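You operate a simulated robot arm through the tools that you are given. There is no shell and no other tool.

Carry out the task below with a simulated robot arm. There is one attempt and no reset: what you move stays moved.

Task
Bring branch B up to 6 bar and join it to branch C.
Fine: set B's dial, plug the square white coupler into B's free socket and the round white one into C's, then open B's valve; Clamp stays fed, the Cross-feed lamp never lights; the other couplers, valves and dials stay.

It is judged by the outcome, as a careful person would: the job done as asked, and still so three seconds after it is handed in. It fails if anything else is knocked over, pushed out of place, dropped, spilled or broken.

Robot
A 6-joint arm with a fingered hand, fixed in place. Base frame: the origin is on the floor under the middle of its stand, x ahead of it, y to its left, z up; the work surface is at about z = 800. Readings come in mm, rad, newtons and seconds.
With the tool pointing down near the work surface it reaches from about 320 to 740 mm from the base axis. Its first joint turns from -2.007 to 2.007 rad. Payload 4 kg.
The TCP is the grasp point between the finger pads, 26 mm short of the fingertips. In the tool frame z runs along the fingers and y along their closing line. The gripper opens to 132 mm; its body begins 73 mm behind the TCP. The gripper is a hand of 4 fingers: y runs from the thumb to the fingers, the wrist lies at [0, 0, -239] in the tool frame, and closing takes about 1.5 s.
Orientation is that of the tool frame in the base frame, as a unit quaternion [x, y, z, w]. With the fingers straight down and closing along the base's y, the tool's x points along the base's -x, its y along +y and its z along -z.

Tools
- The arm moves only by the tool move_arm. Its argument "plan" is a list of rows, each a list of 3 entries, a list of its own where there are three numbers: the shift along the tool's x, y, z in units of 200 mm (1.0 is 200 mm), then the turn, a rotation vector about the tool's x, y, z in units of 45 degrees (1.0 is 45 degrees), then the closure, from 0 (fully open) to 1 (shut). In form: [[[x, y, z], [wx, wy, wz], jaw], ...]. A call has 1 to 20 rows; each row is the pose to reach, as a shift and turn from the pose commanded when the call began, along the tool's axes at that moment. A call with a number of a shift or a turn outside -1 to 1 is refused whole. Each row takes 0.2 s and may step no farther than 50 mm and 0.15 rad from the row before; otherwise, or with a gripper value out of range, the whole call is refused. A pose out of reach is approached as far as the arm can. The call stops where the force on the tool passes 90 N (or 10 N more than at its start, if that is more) or the arm is blocked; 0.2 s more then pass. The fingers move at their own pace (about 153 mm/s each) and stop on an object; they squeeze with about 24 N. The grip force told is the motor's: it shows also when the fingers shut on nothing. Time passes only in rows, and 0.2 s behind the last, so rows that repeat a pose let the fingers close. The reply holds the time, the measured pose of the TCP, the force on the tool along the base axes, the opening and the grip force, in the units named above and with some noise, with the torque about the TCP (base axes, N m) and any sound that the robot's microphone picked up.
- Cameras (640 x 400 px; columns grow to the right, rows downward): "scene" is fixed at [220.8, 498.7, 1419.2]; the picture's right is [0.28, 0.96, 0.00], its down [-0.77, 0.22, -0.60] and it looks along [-0.58, 0.17, 0.80] (base axes); focal length 214 px, centre (320, 200). "wrist" rides on the gripper at [68, 2, -97] in the tool frame; the picture's right is [-0.03, 1.00, 0.00], its down [-0.82, -0.02, -0.58] and it looks along [-0.58, -0.01, 0.82] (tool axes); focal length 270 px, centre (320, 200). There is no depth. A picture from a camera that has moved, and an enlarged one, comes with that camera's place and axes in the base frame and with its lens.
- get_image(camera): a new picture of that camera. It takes no simulated time.
- raise_lower(by): slides the trunk up (or, below 0, down) by that many mm; the arm rides with it, the base frame stays. It gives what a move gives, with no picture.
- set_grasp(shape): the hand has 4 fingers and takes this shape, open, in about a second: jaw (thumb against the fingers, like two jaws); tri (thumb and two fingers); tip (a fingertip pinch); poke (one finger out to press); point (the index stretched); flat (the hand flat); cup (the hand cupped); fist (a fist). The gripper value then closes the fingers along that shape, each until it touches; the sizes above hold for jaw. It gives what a move gives, with no picture.
- close_up(camera, box): a new picture of the part [left, top, right, bottom] of that camera's present view, enlarged. It takes no simulated time.
- job_done(): hands the job in; it is judged then, once.

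Nothing tells you positions but the pictures and the camera data. Unless the task says otherwise, let go and move clear before handing in.

The tools are called after "Call:" as name(argument=value, ...) on one line, values as JSON. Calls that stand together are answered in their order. move_arm: Moves the arm, as the interface text tells. Its arguments: {"type":"object","properties":{"plan":{"type":"array","items":{"type":"array"}}},"required":["plan"]} The other tools are called the same way: raise_lower (by) moves the trunk up or down; set_grasp (shape) gives the hand a shape; get_image (camera) takes a picture; close_up (camera, box) takes an enlarged picture of a part of a camera's view; job_done () hands the job in.

At the start:

```text
t: 0.0
position: [428.7, 209.9, 1230.9]
tool_rot: [0.0, 1.0, 0.001, -0.001]
ft_force: [-0.3, 1.0, 0.1]
wrist_torque: [0.03, -0.01, -0.01]
grip_width: 132.0
finger_force: 0.2
shape: jaw
trunk travel left (down, up): [-925.0, 65.0]
```

scene: 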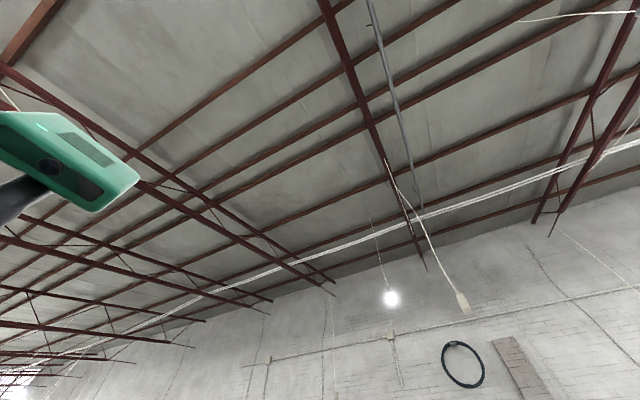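
wrist: 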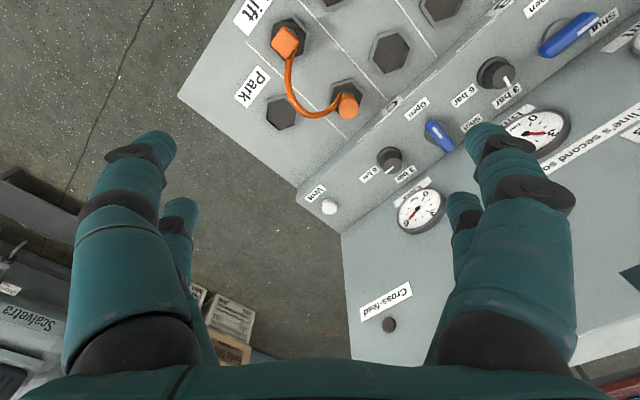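

The scene camera points at the ceiling, so only the wrist camera shows the panel, and the picture comes out upside down. I'll take a closer look with the wrist camera before moving.

Call:
get_image(camera="wrist")

Call:
close_up(camera="wrist", box=[180, 0, 640, 290])

Call:
close_up(camera="scene", box=[0, 0, 640, 400])

```text
taken
camera wrist: at [359.1, 211.2, 1327.2], right [0.03, 1.0, 0.0], down [0.82, -0.02, 0.58], along [0.58, -0.01, -0.82], focal length 270 px, centre (320, 200)
```

wrist: 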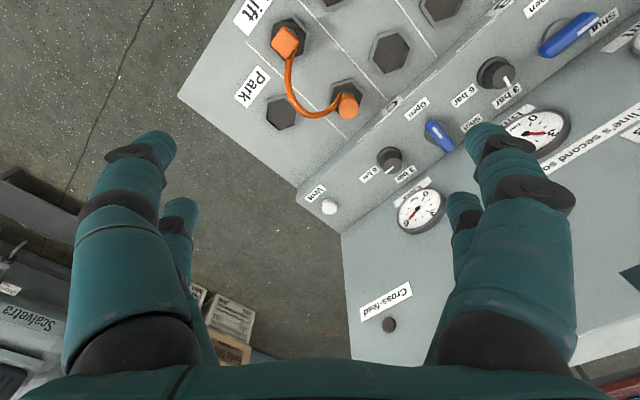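

```text
1.38 times, centred on (410, 145) of wrist
camera zoom: at [359.1, 211.2, 1327.2], right [0.03, 1.0, 0.0], down [0.82, -0.02, 0.58], along [0.58, -0.01, -0.82], focal length 373 px, centre (196, 276)
```

zoom: 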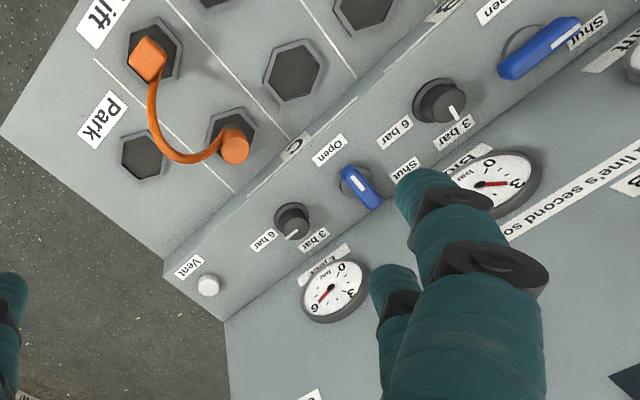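

```text
1.00 times, centred on (320, 200) of scene (not enlarged: the box is as wide or as high as the picture)
camera zoom: at [220.8, 498.7, 1419.2], right [0.28, 0.96, 0.0], down [-0.77, 0.22, -0.6], along [-0.58, 0.17, 0.8], focal length 214 px, centre (320, 200)
```

zoom: 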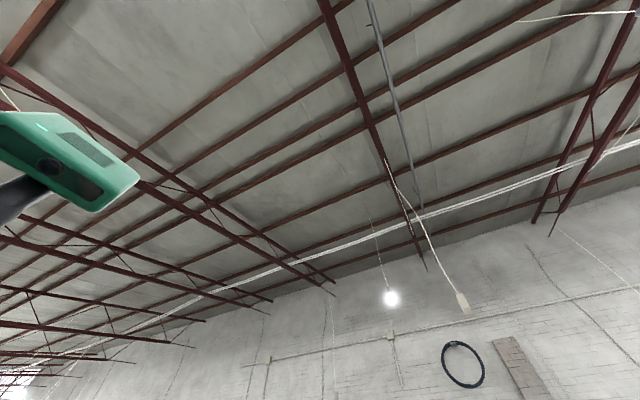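

The deck of sockets lies nearest me, with a face of dials and valves behind it and gauges behind that, all turned about 35 degrees. I'll slide left (+y) at this height to see the rest.

Call:
move_arm(plan=[[[0, 0.2, 0], [0, 0, 0], 0], [[0, 0.4, 0], [0, 0, 0], 0], [[0, 0.6, 0], [0, 0, 0], 0], [[0, 0.8, 0], [0, 0, 0], 0], [[0, 1.0, 0], [0, 0, 0], 0]])

Call:
get_image(camera="wrist")

```text
t: 1.2
position: [430.1, 410.1, 1228.3]
tool_rot: [0.001, 1.0, -0.001, 0.001]
ft_force: [-0.1, 0.0, 0.0]
wrist_torque: [-0.01, 0.01, -0.02]
grip_width: 132.0
finger_force: 0.0
shape: jaw
trunk travel left (down, up): [-925.0, 65.0]
```

```text
taken
camera wrist: at [359.8, 412.5, 1325.3], right [0.03, 1.0, 0.0], down [0.82, -0.02, 0.58], along [0.58, -0.02, -0.82], focal length 270 px, centre (320, 200)
```

wrist: 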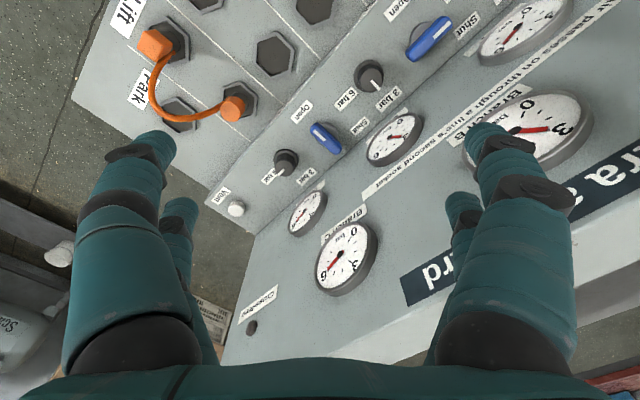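

The panel is turned about 44 degrees, facing toward (-x, -y). I'll turn the hand so the camera looks square at it, back off a little, and raise the trunk for a wider view.

Call:
move_arm(plan=[[[0.08, 0, 0], [0, 0, -0.17], 0], [[0.16, 0, 0], [0, 0, -0.34], 0], [[0.25, 0, 0], [0, 0, -0.5], 0], [[0.33, 0, 0], [0, 0, -0.67], 0], [[0.42, 0, 0], [0, 0, -0.84], 0], [[0.5, 0, 0], [0, 0, -1.0], 0]])

Call:
raise_lower(by=60)

Call:
get_image(camera="wrist")

Call:
get_image(camera="scene")

```text
t: 2.6
position: [327.4, 409.5, 1230.5]
tool_rot: [-0.384, 0.923, 0.0, 0.0]
ft_force: [0.4, 0.3, -0.5]
wrist_torque: [0.0, -0.02, -0.03]
grip_width: 132.0
finger_force: 0.1
shape: jaw
trunk travel left (down, up): [-925.0, 65.0]
```

```text
t: 3.6
position: [327.0, 409.5, 1290.8]
tool_rot: [-0.383, 0.924, 0.001, 0.0]
ft_force: [0.2, -0.5, -0.9]
wrist_torque: [0.05, 0.0, -0.01]
grip_width: 132.0
finger_force: 0.1
shape: jaw
trunk travel left (down, up): [-985.0, 5.0]
```

```text
taken
camera wrist: at [277.1, 362.3, 1387.6], right [-0.69, 0.72, 0.0], down [0.59, 0.56, 0.58], along [0.42, 0.4, -0.82], focal length 270 px, centre (320, 200)
```

wrist: 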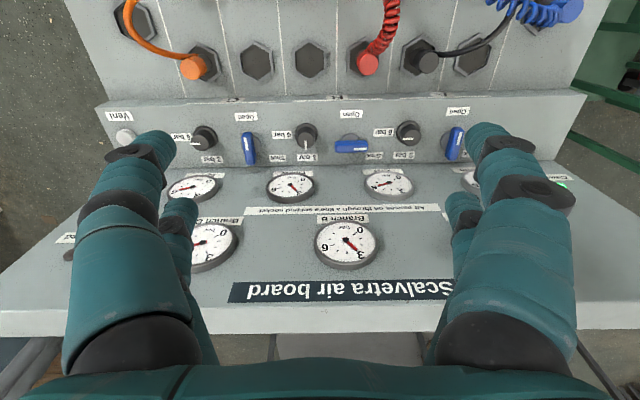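

```text
taken
```

scene: 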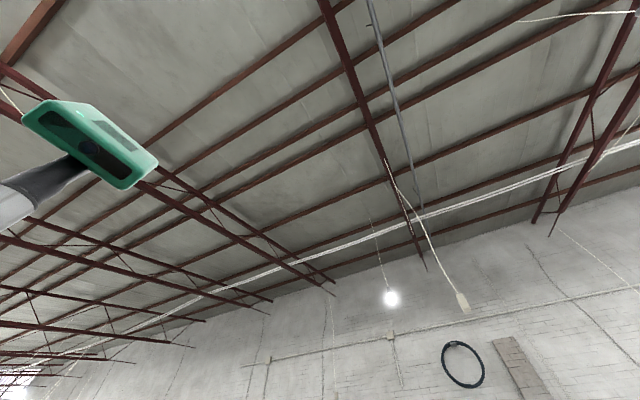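

This view lines up with the panel: C on the image left, B in the middle, A to the right, and the deck of sockets along the top edge. I'll tilt the camera down and back off to see the whole deck and the white couplers.

Call:
move_arm(plan=[[[0.1, 0, 0], [0, 0.15, 0], 0], [[0.2, 0, 0], [0, 0.3, 0], 0], [[0.3, 0, 0], [0, 0.45, 0], 0], [[0.35, 0, 0], [0, 0.6, 0], 0]])

Call:
get_image(camera="wrist")

```text
t: 4.6
position: [278.1, 359.4, 1291.2]
tool_rot: [-0.372, 0.898, -0.091, -0.216]
ft_force: [-0.3, 0.2, -0.1]
wrist_torque: [0.0, 0.01, -0.02]
grip_width: 131.8
finger_force: 0.0
shape: jaw
trunk travel left (down, up): [-985.0, 5.0]
```

```text
taken
camera wrist: at [264.0, 348.8, 1408.0], right [-0.69, 0.72, -0.01], down [0.71, 0.69, 0.14], along [0.11, 0.09, -0.99], focal length 270 px, centre (320, 200)
```

wrist: 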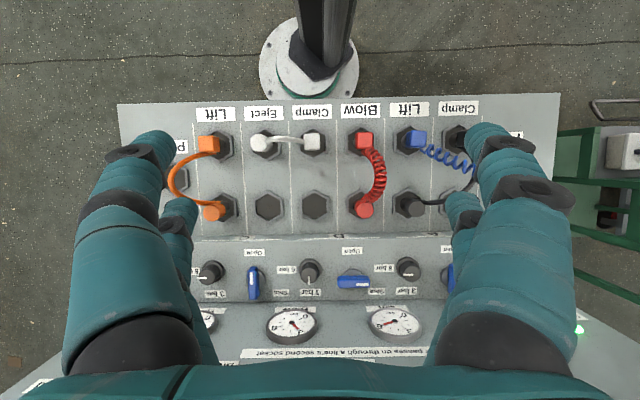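

The whole deck is in view now: a white jumper sits in the outer row under "Eject" and "Clamp". I'll enlarge the deck to read the labels and coupler shapes.

Call:
close_up(camera="wrist", box=[180, 90, 400, 230])

Call:
close_up(camera="wrist", box=[320, 90, 540, 230])

Call:
close_up(camera="wrist", box=[180, 220, 460, 380])

```text
2.86 times, centred on (290, 160) of wrist
camera zoom: at [264.0, 348.8, 1408.0], right [-0.69, 0.72, -0.01], down [0.71, 0.69, 0.14], along [0.11, 0.09, -0.99], focal length 772 px, centre (406, 314)
```

zoom: 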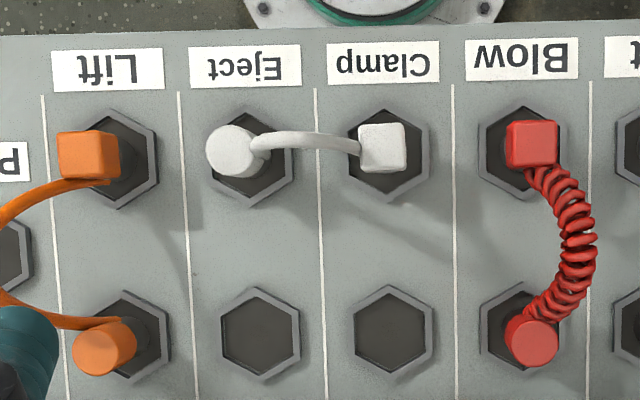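

```text
2.86 times, centred on (430, 160) of wrist
camera zoom: at [264.0, 348.8, 1408.0], right [-0.69, 0.72, -0.01], down [0.71, 0.69, 0.14], along [0.11, 0.09, -0.99], focal length 772 px, centre (6, 314)
```

zoom: 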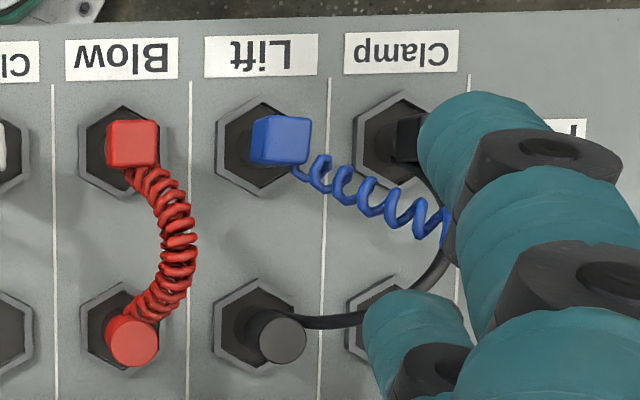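

```text
2.29 times, centred on (320, 300) of wrist
camera zoom: at [264.0, 348.8, 1408.0], right [-0.69, 0.72, -0.01], down [0.71, 0.69, 0.14], along [0.11, 0.09, -0.99], focal length 618 px, centre (320, -29)
```

zoom: 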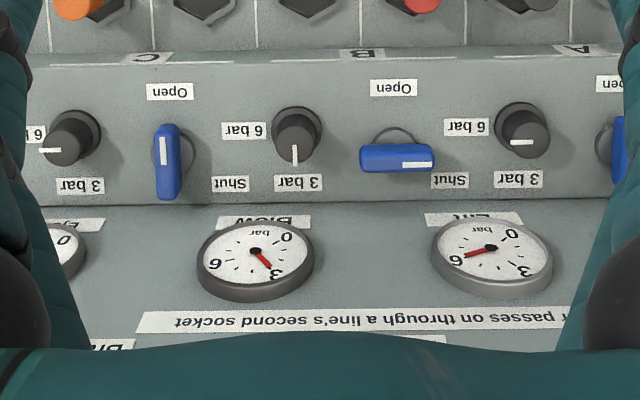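

B's valve looks shut and B's dial sits at 3 bar, while C's valve is open. I still need the parts hidden behind the fingers, so I'll slide along the panel to the image right.

Call:
move_arm(plan=[[[0, 0.22, 0], [0, 0, 0], 0], [[0, 0.44, 0], [0, 0, 0], 0], [[0, 0.66, 0], [0, 0, 0], 0], [[0, 0.88, 0], [0, 0, 0], 0]])

Call:
get_image(camera="wrist")

Call:
close_up(camera="wrist", box=[200, 80, 460, 240])

Call:
close_up(camera="wrist", box=[180, 220, 460, 380])

```text
t: 5.6
position: [153.1, 486.3, 1289.4]
tool_rot: [-0.371, 0.899, -0.09, -0.215]
ft_force: [-0.3, 0.4, -0.2]
wrist_torque: [-0.03, -0.03, 0.01]
grip_width: 131.8
finger_force: 0.0
shape: jaw
trunk travel left (down, up): [-985.0, 5.0]
```

```text
taken
camera wrist: at [138.2, 474.9, 1406.2], right [-0.69, 0.72, -0.01], down [0.71, 0.68, 0.14], along [0.11, 0.09, -0.99], focal length 270 px, centre (320, 200)
```

wrist: 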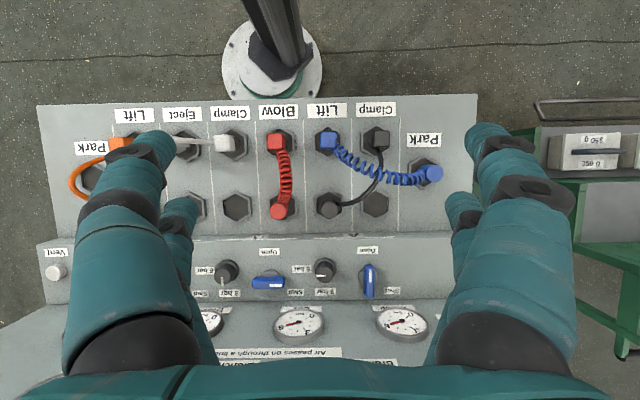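

```text
2.46 times, centred on (330, 160) of wrist
camera zoom: at [138.2, 474.9, 1406.2], right [-0.69, 0.72, -0.01], down [0.71, 0.68, 0.14], along [0.11, 0.09, -0.99], focal length 665 px, centre (295, 298)
```

zoom: 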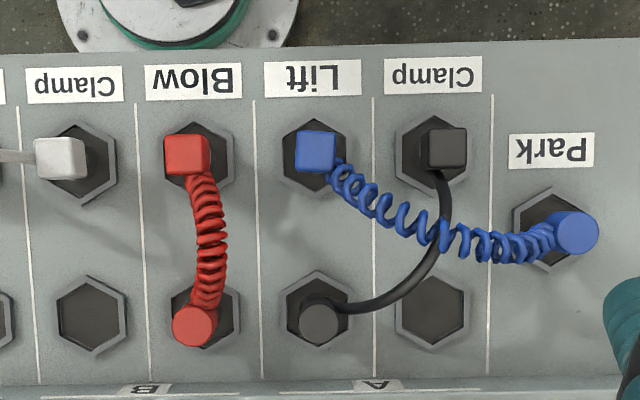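

```text
2.29 times, centred on (320, 300) of wrist
camera zoom: at [138.2, 474.9, 1406.2], right [-0.69, 0.72, -0.01], down [0.71, 0.68, 0.14], along [0.11, 0.09, -0.99], focal length 618 px, centre (320, -29)
```

zoom: 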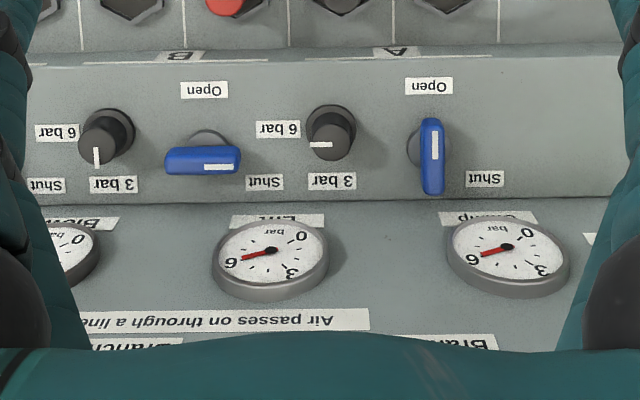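

My reading of the board:
- The lower row of sockets belongs to branches C, B and A, two each. The upper row holds the consumer lines.
- Clamp is fed from A by the black jumper, and white only carries air from Clamp to Eject.
- B's free socket is the one below "Clamp" (next to Blow), at about (352, 408). C's is the one below "Eject".

Next I'll check how the hand looks in its narrower shapes.

Call:
set_grasp(shape="tip")

Call:
get_image(camera="wrist")

Call:
set_grasp(shape="tri")

Call:
get_image(camera="wrist")

```text
t: 6.5
position: [153.8, 483.4, 1288.7]
tool_rot: [-0.372, 0.899, -0.089, -0.216]
ft_force: [-0.7, 0.1, 0.2]
wrist_torque: [0.01, -0.01, 0.0]
grip_width: 132.0
finger_force: 0.0
shape: tip
trunk travel left (down, up): [-985.0, 5.0]
```

```text
taken
camera wrist: at [139.3, 473.4, 1406.5], right [-0.69, 0.72, -0.01], down [0.71, 0.68, 0.14], along [0.11, 0.09, -0.99], focal length 270 px, centre (320, 200)
```

wrist: 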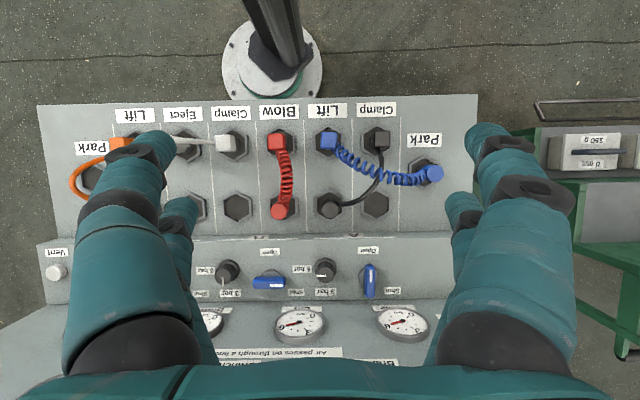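

```text
t: 7.4
position: [154.1, 485.0, 1289.0]
tool_rot: [-0.372, 0.898, -0.089, -0.216]
ft_force: [-0.2, -0.5, 0.3]
wrist_torque: [-0.01, 0.01, 0.0]
grip_width: 132.2
finger_force: 0.0
shape: tri
trunk travel left (down, up): [-985.0, 5.0]
```

```text
taken
camera wrist: at [139.3, 473.4, 1406.5], right [-0.69, 0.72, -0.01], down [0.71, 0.68, 0.14], along [0.11, 0.09, -0.99], focal length 270 px, centre (320, 200)
```

wrist: 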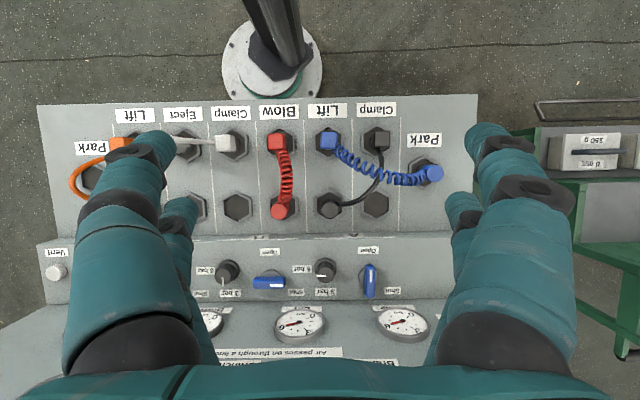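

The shapes only differ once the hand closes, so I'll close it partway in each shape up here, clear of everything, and compare.

Call:
set_grasp(shape="tip")

Call:
move_arm(plan=[[[0, 0, 0], [0, 0, 0], 0.7], [[0, 0, 0], [0, 0, 0], 0.7], [[0, 0, 0], [0, 0, 0], 0.7], [[0, 0, 0], [0, 0, 0], 0.7], [[0, 0, 0], [0, 0, 0], 0.7], [[0, 0, 0], [0, 0, 0], 0.7]])

Call:
get_image(camera="wrist")

Call:
set_grasp(shape="jaw")

Call:
move_arm(plan=[[[0, 0, 0], [0, 0, 0], 0.7], [[0, 0, 0], [0, 0, 0], 0.7], [[0, 0, 0], [0, 0, 0], 0.7], [[0, 0, 0], [0, 0, 0], 0.7], [[0, 0, 0], [0, 0, 0], 0.7], [[0, 0, 0], [0, 0, 0], 0.7]])

Call:
get_image(camera="wrist")

```text
t: 8.3
position: [153.6, 483.6, 1289.4]
tool_rot: [-0.371, 0.899, -0.089, -0.216]
ft_force: [0.3, -0.8, 0.0]
wrist_torque: [-0.02, 0.01, 0.01]
grip_width: 132.0
finger_force: 0.1
shape: tip
trunk travel left (down, up): [-985.0, 5.0]
```

```text
t: 9.7
position: [152.8, 484.6, 1288.1]
tool_rot: [-0.373, 0.898, -0.09, -0.216]
ft_force: [0.0, -0.1, -0.9]
wrist_torque: [0.0, 0.01, 0.02]
grip_width: 40.0
finger_force: 0.0
shape: tip
trunk travel left (down, up): [-985.0, 5.0]
```

```text
taken
camera wrist: at [139.1, 473.6, 1406.5], right [-0.69, 0.72, -0.01], down [0.71, 0.68, 0.14], along [0.11, 0.09, -0.99], focal length 270 px, centre (320, 200)
```

wrist: 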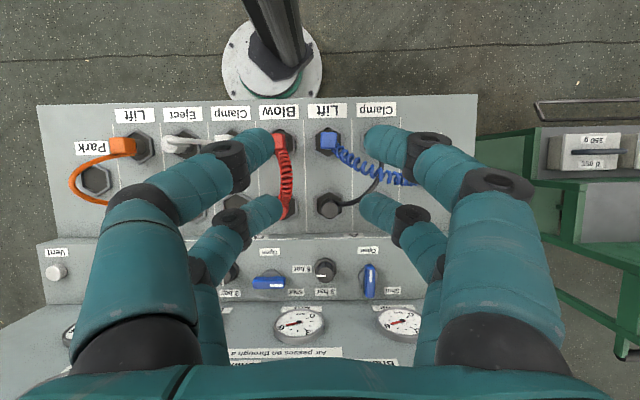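

```text
t: 10.6
position: [153.4, 485.3, 1288.6]
tool_rot: [-0.372, 0.898, -0.09, -0.216]
ft_force: [-0.6, 0.0, 0.8]
wrist_torque: [0.0, 0.0, -0.03]
grip_width: 132.1
finger_force: 0.0
shape: jaw
trunk travel left (down, up): [-985.0, 5.0]
```

```text
t: 12.0
position: [153.2, 484.4, 1287.8]
tool_rot: [-0.372, 0.899, -0.088, -0.216]
ft_force: [0.8, 0.6, 0.6]
wrist_torque: [0.02, -0.02, 0.0]
grip_width: 40.0
finger_force: 0.0
shape: jaw
trunk travel left (down, up): [-985.0, 5.0]
```

```text
taken
camera wrist: at [139.1, 473.6, 1406.5], right [-0.69, 0.72, -0.01], down [0.71, 0.68, 0.14], along [0.11, 0.09, -0.99], focal length 270 px, centre (320, 200)
```

wrist: 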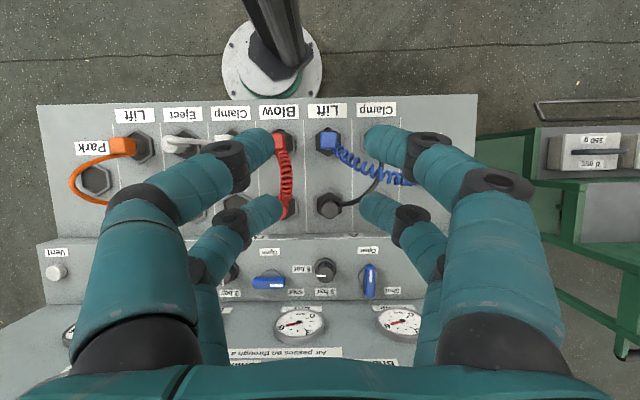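

The hand is two fingers against two, about 35 mm apart, and it looks the same in both shapes. Now I'll come down in front of B's dial, tilted forward, to measure the slope of the control face.

Call:
move_arm(plan=[[[0, -0.2, 0], [0, -0.12, 0], 0], [[0, -0.4, 0], [0, -0.24, 0], 0], [[0, -0.6, 0], [0, -0.36, 0], 0], [[0, -0.8, 0], [0, -0.48, 0], 0], [[0, -0.97, 0], [0, -0.6, 0], 0]])

Call:
move_arm(plan=[[[0, 0, 0.22], [0, -0.15, 0], 0], [[0, 0, 0.44], [0, -0.3, 0], 0], [[0, 0, 0.66], [0, -0.45, 0], 0], [[0, 0, 0.88], [0, -0.6, 0], 0], [[0, 0, 1.0], [0, -0.75, 0], 0]])

Call:
get_image(camera="wrist")

```text
t: 13.2
position: [290.1, 344.5, 1290.6]
tool_rot: [-0.383, 0.924, 0.0, 0.001]
ft_force: [0.3, -0.4, -0.4]
wrist_torque: [0.02, 0.03, 0.01]
grip_width: 131.9
finger_force: 0.0
shape: jaw
trunk travel left (down, up): [-985.0, 5.0]
```

```text
t: 14.6
position: [321.0, 229.5, 1086.2]
tool_rot: [-0.298, 0.913, -0.13, 0.247]
ft_force: [-0.3, 0.0, -0.2]
wrist_torque: [0.02, 0.0, 0.01]
grip_width: 131.9
finger_force: 0.1
shape: jaw
out of reach, approached as far as the arm can: row 4
trunk travel left (down, up): [-985.0, 5.0]
stopped in row 5: the arm was blocked; the commanded pose is now the measured one
```

```text
taken
camera wrist: at [220.5, 197.6, 1142.0], right [-0.46, 0.8, -0.38], down [0.28, 0.53, 0.8], along [0.84, 0.26, -0.47], focal length 270 px, centre (320, 200)
```

wrist: 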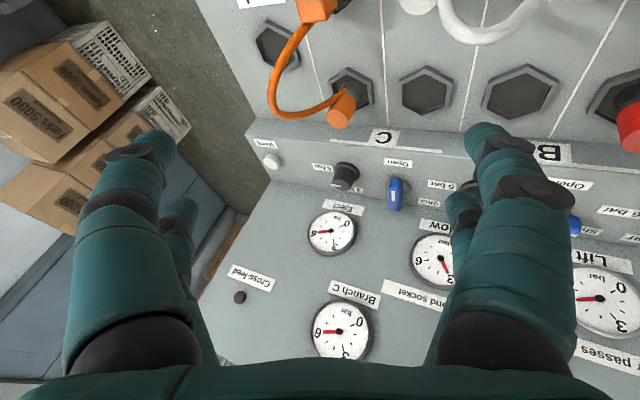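

The arm hit its inner limit with that tilt, so the pose came out skewed. The picture does show useful slack in the white hose. I'll level the hand again and go farther forward, where there is more room.

Call:
move_arm(plan=[[[-0.1425, 0.168, 0.025], [-0.1455, -0.0485, -0.0105], 0], [[-0.285, 0.336, 0.05], [-0.291, -0.097, -0.021], 0], [[-0.4275, 0.504, 0.075], [-0.4365, -0.1455, -0.0315], 0], [[-0.57, 0.672, 0.1], [-0.582, -0.194, -0.042], 0]])

Call:
get_image(camera="wrist")

```text
t: 15.6
position: [351.3, 406.1, 1059.2]
tool_rot: [-0.37, 0.893, 0.097, 0.238]
ft_force: [-0.4, -0.7, 0.7]
wrist_torque: [0.0, 0.03, -0.03]
grip_width: 132.1
finger_force: 0.0
shape: jaw
trunk travel left (down, up): [-985.0, 5.0]
```

```text
taken
camera wrist: at [272.3, 331.1, 1109.3], right [-0.69, 0.72, 0.01], down [0.31, 0.28, 0.91], along [0.65, 0.63, -0.42], focal length 270 px, centre (320, 200)
```

wrist: 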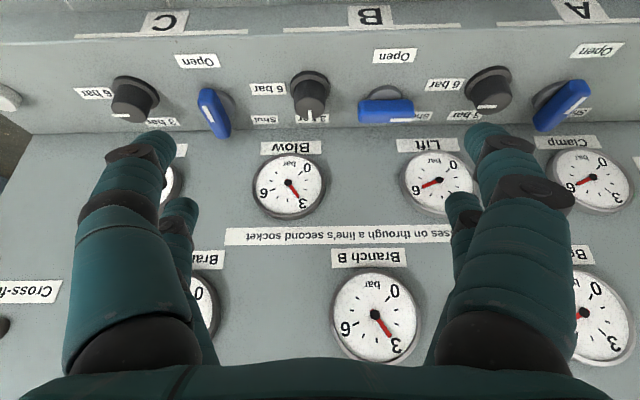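

From here the control face looks nearly flat, sloping only slightly up toward the gauges. I'll enlarge B's dial and valve to measure them better.

Call:
close_up(camera="wrist", box=[230, 0, 430, 140])

Call:
close_up(camera="wrist", box=[0, 0, 240, 150])

```text
2.86 times, centred on (330, 70) of wrist
camera zoom: at [272.3, 331.1, 1109.3], right [-0.69, 0.72, 0.01], down [0.31, 0.28, 0.91], along [0.65, 0.63, -0.42], focal length 772 px, centre (291, 571)
```

zoom: 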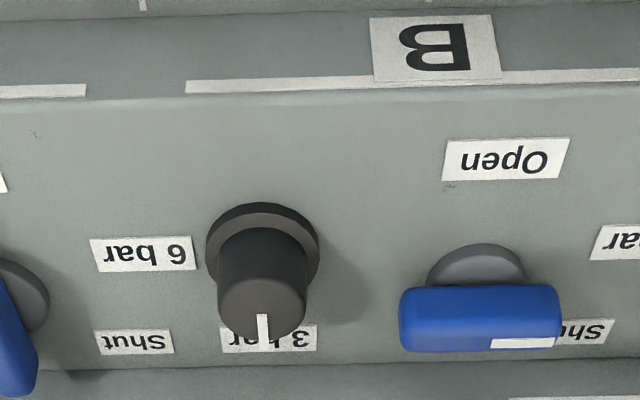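

```text
2.67 times, centred on (120, 75) of wrist
camera zoom: at [272.3, 331.1, 1109.3], right [-0.69, 0.72, 0.01], down [0.31, 0.28, 0.91], along [0.65, 0.63, -0.42], focal length 721 px, centre (853, 533)
```

zoom: 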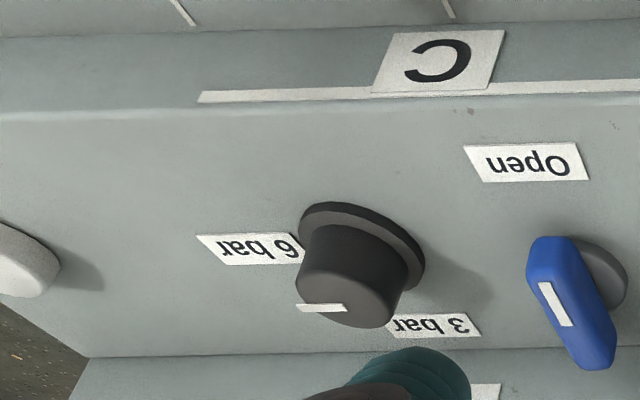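

The control face is a nearly level step at z≈848, with its knobs standing upright. B's dial is at about (445, 485) and B's valve at about (390, 565), and the gauge panel stands close behind them. I'll lower the trunk to its starting height and hover over B's dial.

Call:
raise_lower(by=-60)

Call:
move_arm(plan=[[[-0.133, -0.0135, 0.075], [0, 0.11, 0], 0.2], [[-0.266, -0.027, 0.15], [0, 0.22, 0], 0.4], [[-0.4, -0.0405, 0.225], [0, 0.33, 0], 0.45], [[-0.532, -0.054, 0.299], [0, 0.44, 0], 0.45]])

Call:
get_image(camera="wrist")

```text
t: 16.6
position: [349.2, 404.3, 999.1]
tool_rot: [-0.369, 0.893, 0.096, 0.239]
ft_force: [0.8, -0.1, 0.2]
wrist_torque: [0.04, 0.0, 0.0]
grip_width: 131.9
finger_force: 0.0
shape: jaw
trunk travel left (down, up): [-925.0, 65.0]
```

```text
t: 17.8
position: [503.6, 454.6, 1016.3]
tool_rot: [-0.423, 0.886, -0.085, 0.171]
ft_force: [0.0, 0.9, -0.4]
wrist_torque: [0.02, -0.05, -0.01]
grip_width: 72.6
finger_force: 0.1
shape: jaw
out of reach, approached as far as the arm can: row 2, 3
trunk travel left (down, up): [-925.0, 65.0]
stopped in row 4: the arm was blocked; the commanded pose is now the measured one
```

```text
taken
camera wrist: at [425.8, 402.8, 1089.5], right [-0.71, 0.65, -0.29], down [0.27, 0.63, 0.73], along [0.65, 0.44, -0.62], focal length 270 px, centre (320, 200)
```

wrist: 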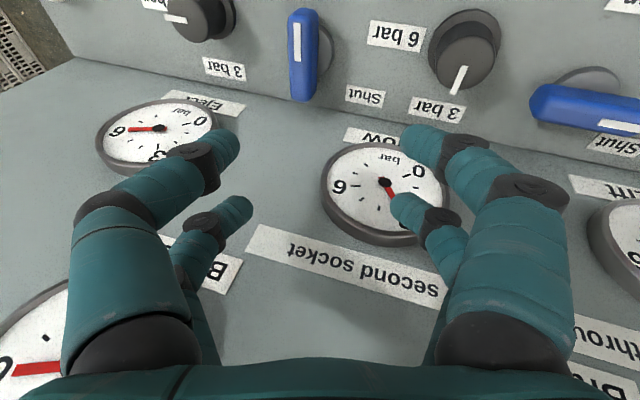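

The arm came out rolled and close to the gauges, most likely from a wrist singularity when it is tilted forward. I'll back away from the panel and return to a straight-down hand, which has worked well so far.

Call:
move_arm(plan=[[[0.15, -0.004, -0.09], [0, 0, 0], 0.45], [[0.3, -0.008, -0.18], [-0.09, 0.08, 0.033], 0.45], [[0.447, -0.011, -0.27], [-0.18, 0.16, 0.066], 0.45], [[0.447, -0.011, -0.27], [-0.27, 0.24, 0.099], 0.45], [[0.447, -0.011, -0.27], [-0.369, 0.321, 0.132], 0.45]])

Call:
get_image(camera="wrist")

```text
t: 19.0
position: [432.9, 385.0, 1045.9]
tool_rot: [-0.384, 0.923, 0.002, 0.0]
ft_force: [-0.1, -0.1, -0.4]
wrist_torque: [-0.03, 0.01, 0.03]
grip_width: 72.9
finger_force: 0.0
shape: jaw
trunk travel left (down, up): [-925.0, 65.0]
```

```text
taken
camera wrist: at [382.3, 336.2, 1143.5], right [-0.69, 0.72, 0.0], down [0.59, 0.56, 0.58], along [0.42, 0.4, -0.82], focal length 270 px, centre (320, 200)
```

wrist: 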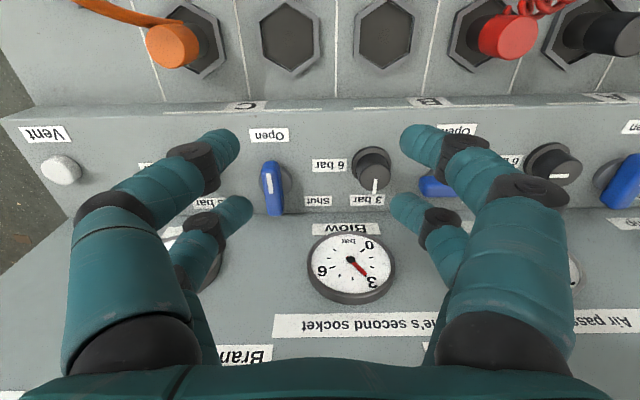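

The hand is straight down and clear again. Now I'll slide over B's dial, still straight down and well above it.

Call:
move_arm(plan=[[[-0.1, 0.07, 0.05], [0, 0, 0], 0.45], [[-0.2, 0.15, 0.1], [0, 0, 0], 0.45], [[-0.3, 0.22, 0.17], [0, 0, 0], 0.45], [[-0.385, 0.28, 0.23], [0, 0, 0], 0.45]])

Call:
get_image(camera="wrist")

```text
t: 20.0
position: [448.2, 478.6, 999.3]
tool_rot: [-0.384, 0.923, 0.001, 0.0]
ft_force: [0.3, -0.2, 0.0]
wrist_torque: [-0.01, 0.02, 0.0]
grip_width: 73.0
finger_force: 0.0
shape: jaw
trunk travel left (down, up): [-925.0, 65.0]
```

```text
taken
camera wrist: at [397.4, 431.2, 1096.4], right [-0.69, 0.72, 0.0], down [0.59, 0.56, 0.58], along [0.42, 0.4, -0.82], focal length 270 px, centre (320, 200)
```

wrist: 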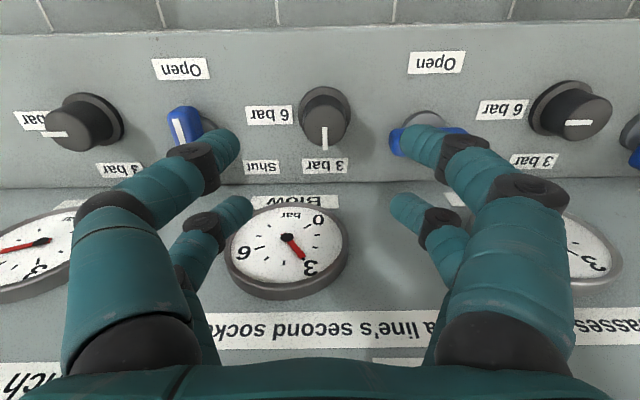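

Straight down works here. I'll zoom in on the dial to centre on it.

Call:
close_up(camera="wrist", box=[240, 60, 400, 180])

```text
3.33 times, centred on (320, 120) of wrist
camera zoom: at [397.4, 431.2, 1096.4], right [-0.69, 0.72, 0.0], down [0.59, 0.56, 0.58], along [0.42, 0.4, -0.82], focal length 901 px, centre (320, 467)
```

zoom: 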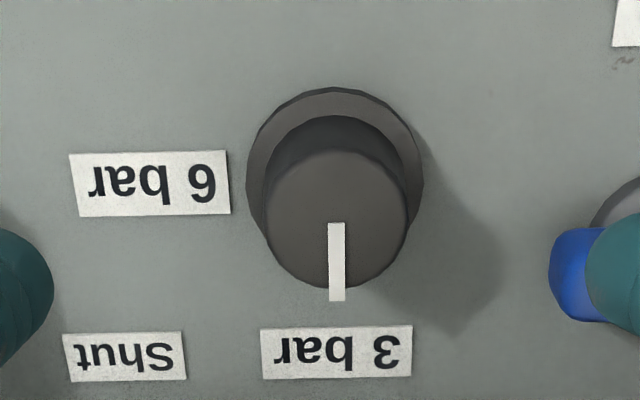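

The knob's axis stands upright at about u≈26, v≈662 in the panel frame, with its top at z≈885. The gauges sit close behind, so I'll turn it in short strokes. First I'll pre-turn the hand by -18° and come down to just above it.

Call:
move_arm(plan=[[[-0.02, 0.012, 0.1], [0, 0, -0.15], 0.5], [[-0.033, 0.0235, 0.2], [0, 0, -0.3], 0.52], [[-0.033, 0.0235, 0.3], [0, 0, -0.4], 0.52]])

Call:
get_image(camera="wrist")

```text
t: 20.8
position: [449.8, 486.9, 939.7]
tool_rot: [-0.525, 0.851, 0.0, 0.001]
ft_force: [-0.8, 0.0, 0.4]
wrist_torque: [0.02, -0.02, 0.04]
grip_width: 63.9
finger_force: 0.1
shape: jaw
trunk travel left (down, up): [-925.0, 65.0]
```

```text
taken
camera wrist: at [415.7, 426.5, 1036.7], right [-0.88, 0.47, 0.0], down [0.39, 0.72, 0.58], along [0.27, 0.51, -0.82], focal length 270 px, centre (320, 200)
```

wrist: 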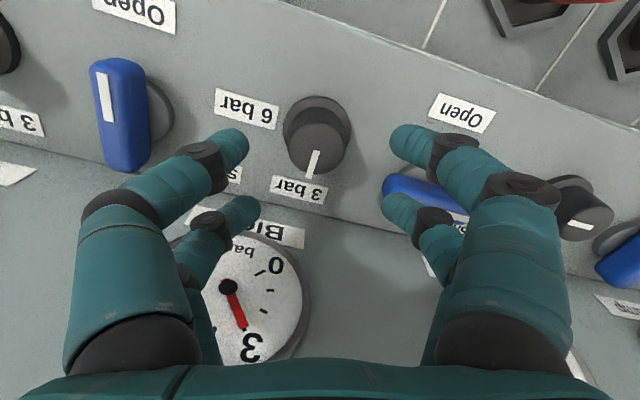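

Call:
close_up(camera="wrist", box=[240, 80, 400, 200])

```text
3.33 times, centred on (320, 140) of wrist
camera zoom: at [415.7, 426.5, 1036.7], right [-0.88, 0.47, 0.0], down [0.39, 0.72, 0.58], along [0.27, 0.51, -0.82], focal length 901 px, centre (320, 400)
```

zoom: 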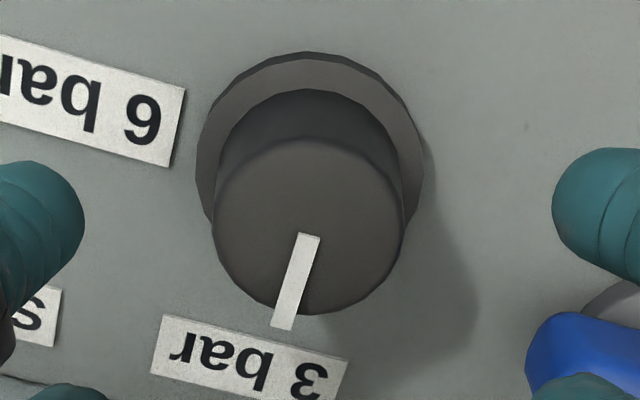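

The knob is centred to within 2 mm. I'll make that small correction, come down so the fingertips straddle the knob above its flange, and check before gripping.

Call:
move_arm(plan=[[[0, -0.009, 0.1], [0, 0, 0], 0.52], [[0, -0.009, 0.18], [0, 0, 0], 0.52], [[0, -0.009, 0.24], [0, 0, 0], 0.52]])

Call:
get_image(camera="wrist")

```text
t: 21.6
position: [451.6, 485.8, 892.1]
tool_rot: [-0.524, 0.852, 0.001, 0.001]
ft_force: [0.5, -0.1, -0.1]
wrist_torque: [0.0, 0.02, -0.01]
grip_width: 63.7
finger_force: 0.0
shape: jaw
trunk travel left (down, up): [-925.0, 65.0]
```

```text
taken
camera wrist: at [416.7, 425.7, 988.8], right [-0.88, 0.47, 0.0], down [0.39, 0.72, 0.58], along [0.27, 0.51, -0.82], focal length 270 px, centre (320, 200)
```

wrist: 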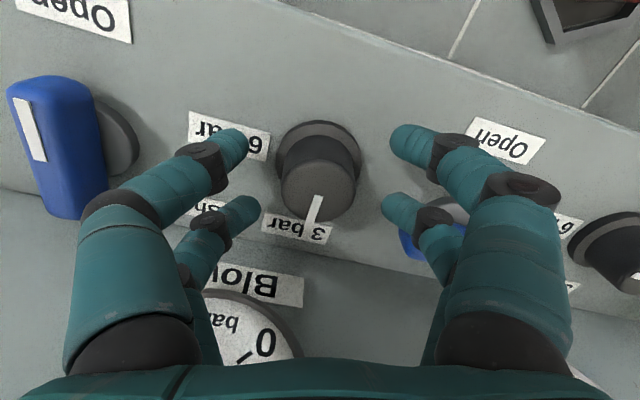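

The knob is centred between the fingers and clear of the valve handles. I'll close on it, then turn +36° (clockwise from above).

Call:
move_arm(plan=[[[0, 0, 0], [0, 0, 0], 1], [[0, 0, 0], [0, 0, 0], 1], [[0, 0, 0], [0, 0, 0], 1], [[0, 0, 0], [0, 0, 0], 1], [[0, 0, 0], [0, 0, 0], 1]])

Call:
get_image(camera="wrist")

```text
t: 22.8
position: [449.9, 485.1, 891.0]
tool_rot: [-0.524, 0.852, 0.0, -0.001]
ft_force: [-6.1, 1.1, -4.6]
wrist_torque: [0.05, 0.15, 0.02]
grip_width: 7.3
finger_force: 24.0
shape: jaw
trunk travel left (down, up): [-925.0, 65.0]
```

```text
taken
camera wrist: at [415.9, 425.8, 988.6], right [-0.88, 0.47, 0.0], down [0.39, 0.72, 0.58], along [0.27, 0.51, -0.82], focal length 270 px, centre (320, 200)
```

wrist: 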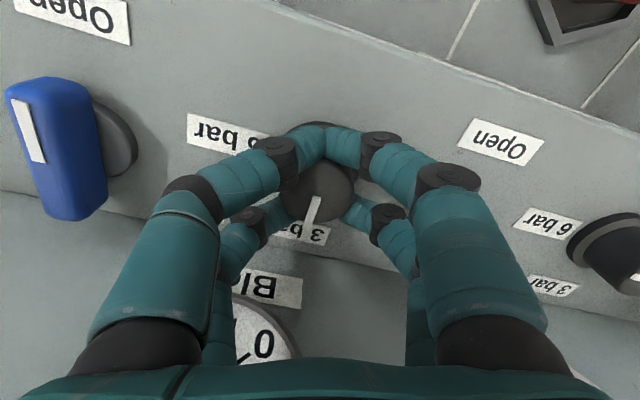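

The four fingertips now surround the knob evenly. I'll turn +36° about the knob's axis.

Call:
move_arm(plan=[[[0, 0, 0], [0, 0, 0.13], 1], [[0, 0, 0], [0, 0, 0.26], 1], [[0, 0, 0], [0, 0, 0.4], 1], [[0, 0, 0], [0, 0, 0.53], 1], [[0, 0, 0], [0, 0, 0.66], 1], [[0, 0, 0], [0, 0, 0.8], 1]])

Call:
get_image(camera="wrist")

```text
t: 24.2
position: [449.4, 487.6, 892.2]
tool_rot: [-0.234, 0.972, 0.001, 0.001]
ft_force: [-17.4, 8.2, -3.3]
wrist_torque: [0.24, 0.49, 0.07]
grip_width: 6.8
finger_force: 23.6
shape: jaw
trunk travel left (down, up): [-925.0, 65.0]
```

```text
taken
camera wrist: at [386.2, 457.7, 988.8], right [-0.43, 0.9, 0.0], down [0.74, 0.35, 0.58], along [0.52, 0.25, -0.82], focal length 270 px, centre (320, 200)
```

wrist: 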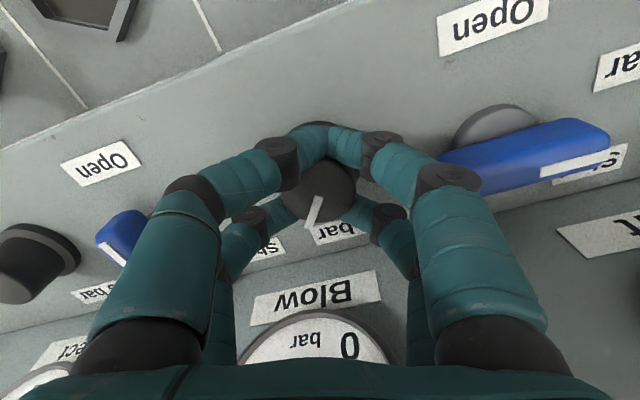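

The pointer turned with the hand, so the grip holds. I'll open, turn back, regrip and continue.

Call:
move_arm(plan=[[[0, 0, 0], [0, 0, 0], 0.52], [[0, 0, 0], [0, 0, 0], 0.52], [[0, 0, 0], [0, 0, 0], 0.52], [[0.001, 0.002, 0], [0, 0, -0.15], 0.52], [[0.002, 0.007, 0], [0, 0, -0.3], 0.52], [[0.002, 0.007, 0], [0, 0, -0.45], 0.52], [[0.002, 0.007, 0], [0, 0, -0.6], 0.52], [[0.002, 0.007, 0], [0, 0, -0.75], 0.52]])

Call:
get_image(camera="wrist")

Call:
close_up(camera="wrist", box=[220, 100, 420, 260])

```text
t: 26.0
position: [449.7, 487.5, 891.9]
tool_rot: [-0.508, 0.861, 0.001, 0.0]
ft_force: [-0.2, 0.0, -0.1]
wrist_torque: [-0.02, 0.01, 0.0]
grip_width: 62.7
finger_force: 0.0
shape: jaw
trunk travel left (down, up): [-925.0, 65.0]
```

```text
taken
camera wrist: at [413.7, 428.0, 988.5], right [-0.86, 0.51, 0.0], down [0.41, 0.7, 0.58], along [0.29, 0.5, -0.82], focal length 270 px, centre (320, 200)
```

wrist: 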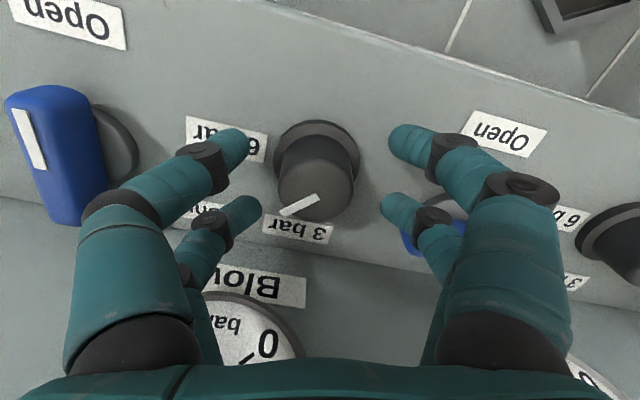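

```text
2.50 times, centred on (320, 180) of wrist
camera zoom: at [413.7, 428.0, 988.5], right [-0.86, 0.51, 0.0], down [0.41, 0.7, 0.58], along [0.29, 0.5, -0.82], focal length 676 px, centre (320, 250)
```

zoom: 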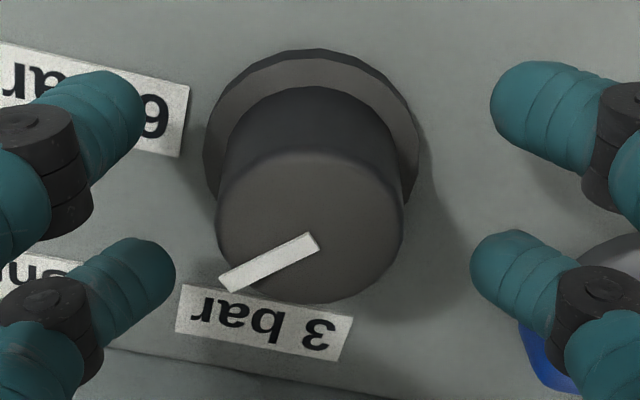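

The pointer has moved roughly 40° toward 6 bar. I'll regrip and make the second stroke.

Call:
move_arm(plan=[[[0, 0, 0], [0, 0, 0], 1], [[0, 0, 0], [0, 0, 0], 1], [[0, 0, 0], [0, 0, 0], 1], [[0, 0, 0], [0, 0, 0], 1], [[0, 0, 0], [0, 0, 0.13], 1], [[0, 0, 0], [0, 0, 0.26], 1], [[0, 0, 0], [0, 0, 0.39], 1], [[0, 0, 0], [0, 0, 0.52], 1], [[0, 0, 0], [0, 0, 0.65], 1]])

Call:
move_arm(plan=[[[0, 0, 0], [0, 0, 0], 0.52], [[0, 0, 0], [0, 0, 0], 0.52], [[0, 0, 0], [0, 0, 0], 0.52], [[0, 0, 0], [0, 0, -0.15], 0.52], [[0, 0, 0], [0, 0, -0.3], 0.52]])

Call:
close_up(camera="wrist", box=[220, 100, 420, 260])

Call:
get_image(camera="wrist")

```text
t: 28.0
position: [448.9, 488.2, 892.7]
tool_rot: [-0.272, 0.962, 0.001, 0.0]
ft_force: [-10.6, 12.0, -5.3]
wrist_torque: [0.37, 0.28, -0.01]
grip_width: 7.2
finger_force: 24.2
shape: jaw
trunk travel left (down, up): [-925.0, 65.0]
```

```text
t: 29.2
position: [450.2, 487.0, 892.9]
tool_rot: [-0.384, 0.923, 0.0, 0.001]
ft_force: [-0.1, -0.2, -0.1]
wrist_torque: [-0.01, -0.03, -0.02]
grip_width: 62.8
finger_force: 0.0
shape: jaw
trunk travel left (down, up): [-925.0, 65.0]
```

```text
2.50 times, centred on (320, 180) of wrist
camera zoom: at [399.9, 439.0, 988.9], right [-0.69, 0.72, 0.0], down [0.59, 0.56, 0.58], along [0.42, 0.4, -0.82], focal length 676 px, centre (320, 250)
```

zoom: 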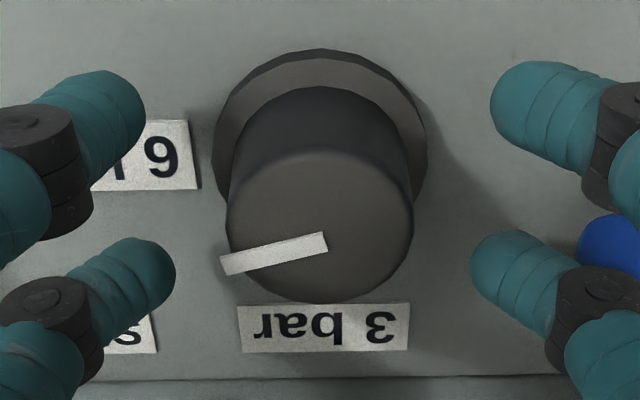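

```text
taken
camera wrist: at [399.9, 439.0, 988.9], right [-0.69, 0.72, 0.0], down [0.59, 0.56, 0.58], along [0.42, 0.4, -0.82], focal length 270 px, centre (320, 200)
```

wrist: 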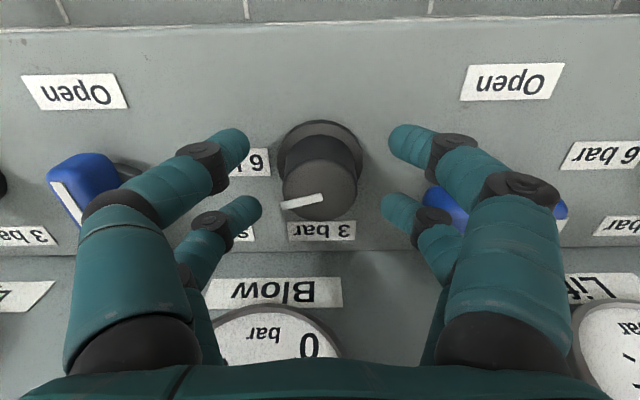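

About 17° still to go. I'll regrip here and turn a little more.

Call:
move_arm(plan=[[[0, 0, 0], [0, 0, 0], 1], [[0, 0, 0], [0, 0, 0], 1], [[0, 0, 0], [0, 0, 0], 1], [[0, 0, 0], [0, 0, 0], 1], [[0, 0, 0], [0, 0, 0.13], 1], [[0, 0, 0], [0, 0, 0.26], 1], [[0, 0, 0], [0, 0, 0.38], 1], [[0, 0, 0], [0, 0, 0.38], 1]])

Call:
move_arm(plan=[[[0, 0, 0], [0, 0, 0], 0.52], [[0, 0, 0], [0, 0, 0], 0.52], [[0, 0, 0], [0, 0, 0], 0.52], [[0, 0, 0], [0, 0, -0.13], 0.52], [[0, 0, 0], [0, 0, -0.26], 0.52], [[0, 0, 0], [0, 0, -0.38], 0.52]])

Call:
close_up(camera="wrist", box=[220, 100, 420, 260])

```text
t: 31.0
position: [449.2, 488.1, 892.4]
tool_rot: [-0.242, 0.97, 0.001, 0.0]
ft_force: [-7.6, 7.4, -3.1]
wrist_torque: [0.26, 0.16, 0.45]
grip_width: 7.4
finger_force: 24.2
shape: jaw
trunk travel left (down, up): [-925.0, 65.0]
```

```text
t: 32.4
position: [450.3, 485.3, 891.8]
tool_rot: [-0.384, 0.923, 0.001, 0.0]
ft_force: [1.2, -0.4, -1.2]
wrist_torque: [0.01, 0.02, 0.03]
grip_width: 62.5
finger_force: 0.1
shape: jaw
trunk travel left (down, up): [-925.0, 65.0]
```

```text
2.50 times, centred on (320, 180) of wrist
camera zoom: at [399.7, 438.9, 988.9], right [-0.69, 0.72, 0.0], down [0.59, 0.56, 0.58], along [0.42, 0.4, -0.82], focal length 676 px, centre (320, 250)
```

zoom: 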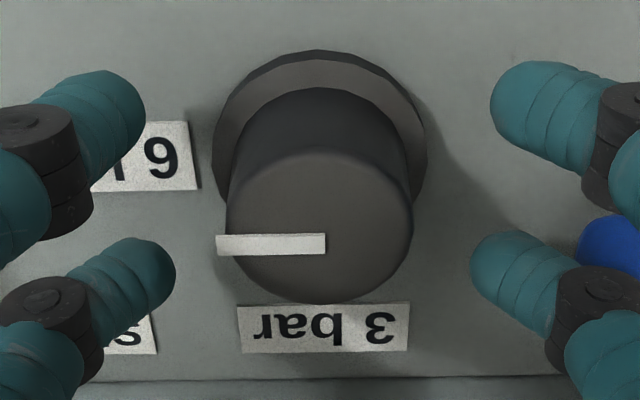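

The pointer now points straight at 6 bar, and the torque at the end suggests a stop. I'll rise and check the dial against the gauges.

Call:
move_arm(plan=[[[0, 0, -0.2], [0, 0, 0], 0.3], [[0.02, 0, -0.4], [0, 0, 0], 0.1], [[0.1, 0, -0.6], [0, 0, 0], 0], [[0.3, 0, -0.7], [0, 0, 0], 0], [[0.5, 0, -0.75], [0, 0, 0], 0], [[0.7, 0, -0.8], [0, 0, 0], 0]])

Call:
get_image(camera="wrist")

Call:
close_up(camera="wrist", box=[200, 100, 440, 260])

```text
t: 33.8
position: [350.4, 384.5, 1054.2]
tool_rot: [-0.384, 0.923, 0.001, 0.0]
ft_force: [0.2, 0.2, 0.3]
wrist_torque: [-0.01, -0.01, 0.0]
grip_width: 132.0
finger_force: 0.1
shape: jaw
trunk travel left (down, up): [-925.0, 65.0]
```

```text
taken
camera wrist: at [300.4, 337.9, 1150.6], right [-0.69, 0.72, 0.0], down [0.59, 0.56, 0.58], along [0.42, 0.4, -0.82], focal length 270 px, centre (320, 200)
```

wrist: 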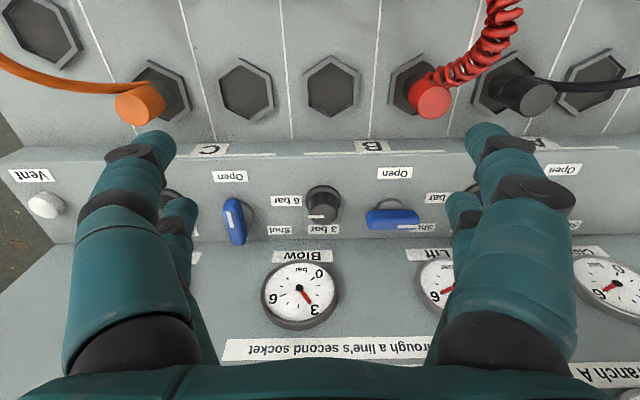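

```text
2.50 times, centred on (320, 180) of wrist
camera zoom: at [300.4, 337.9, 1150.6], right [-0.69, 0.72, 0.0], down [0.59, 0.56, 0.58], along [0.42, 0.4, -0.82], focal length 676 px, centre (320, 250)
```

zoom: 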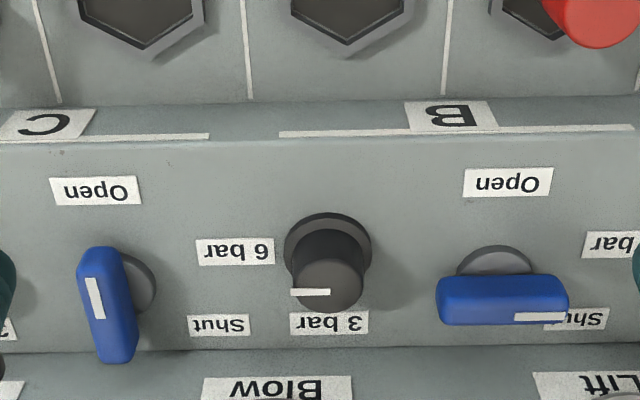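

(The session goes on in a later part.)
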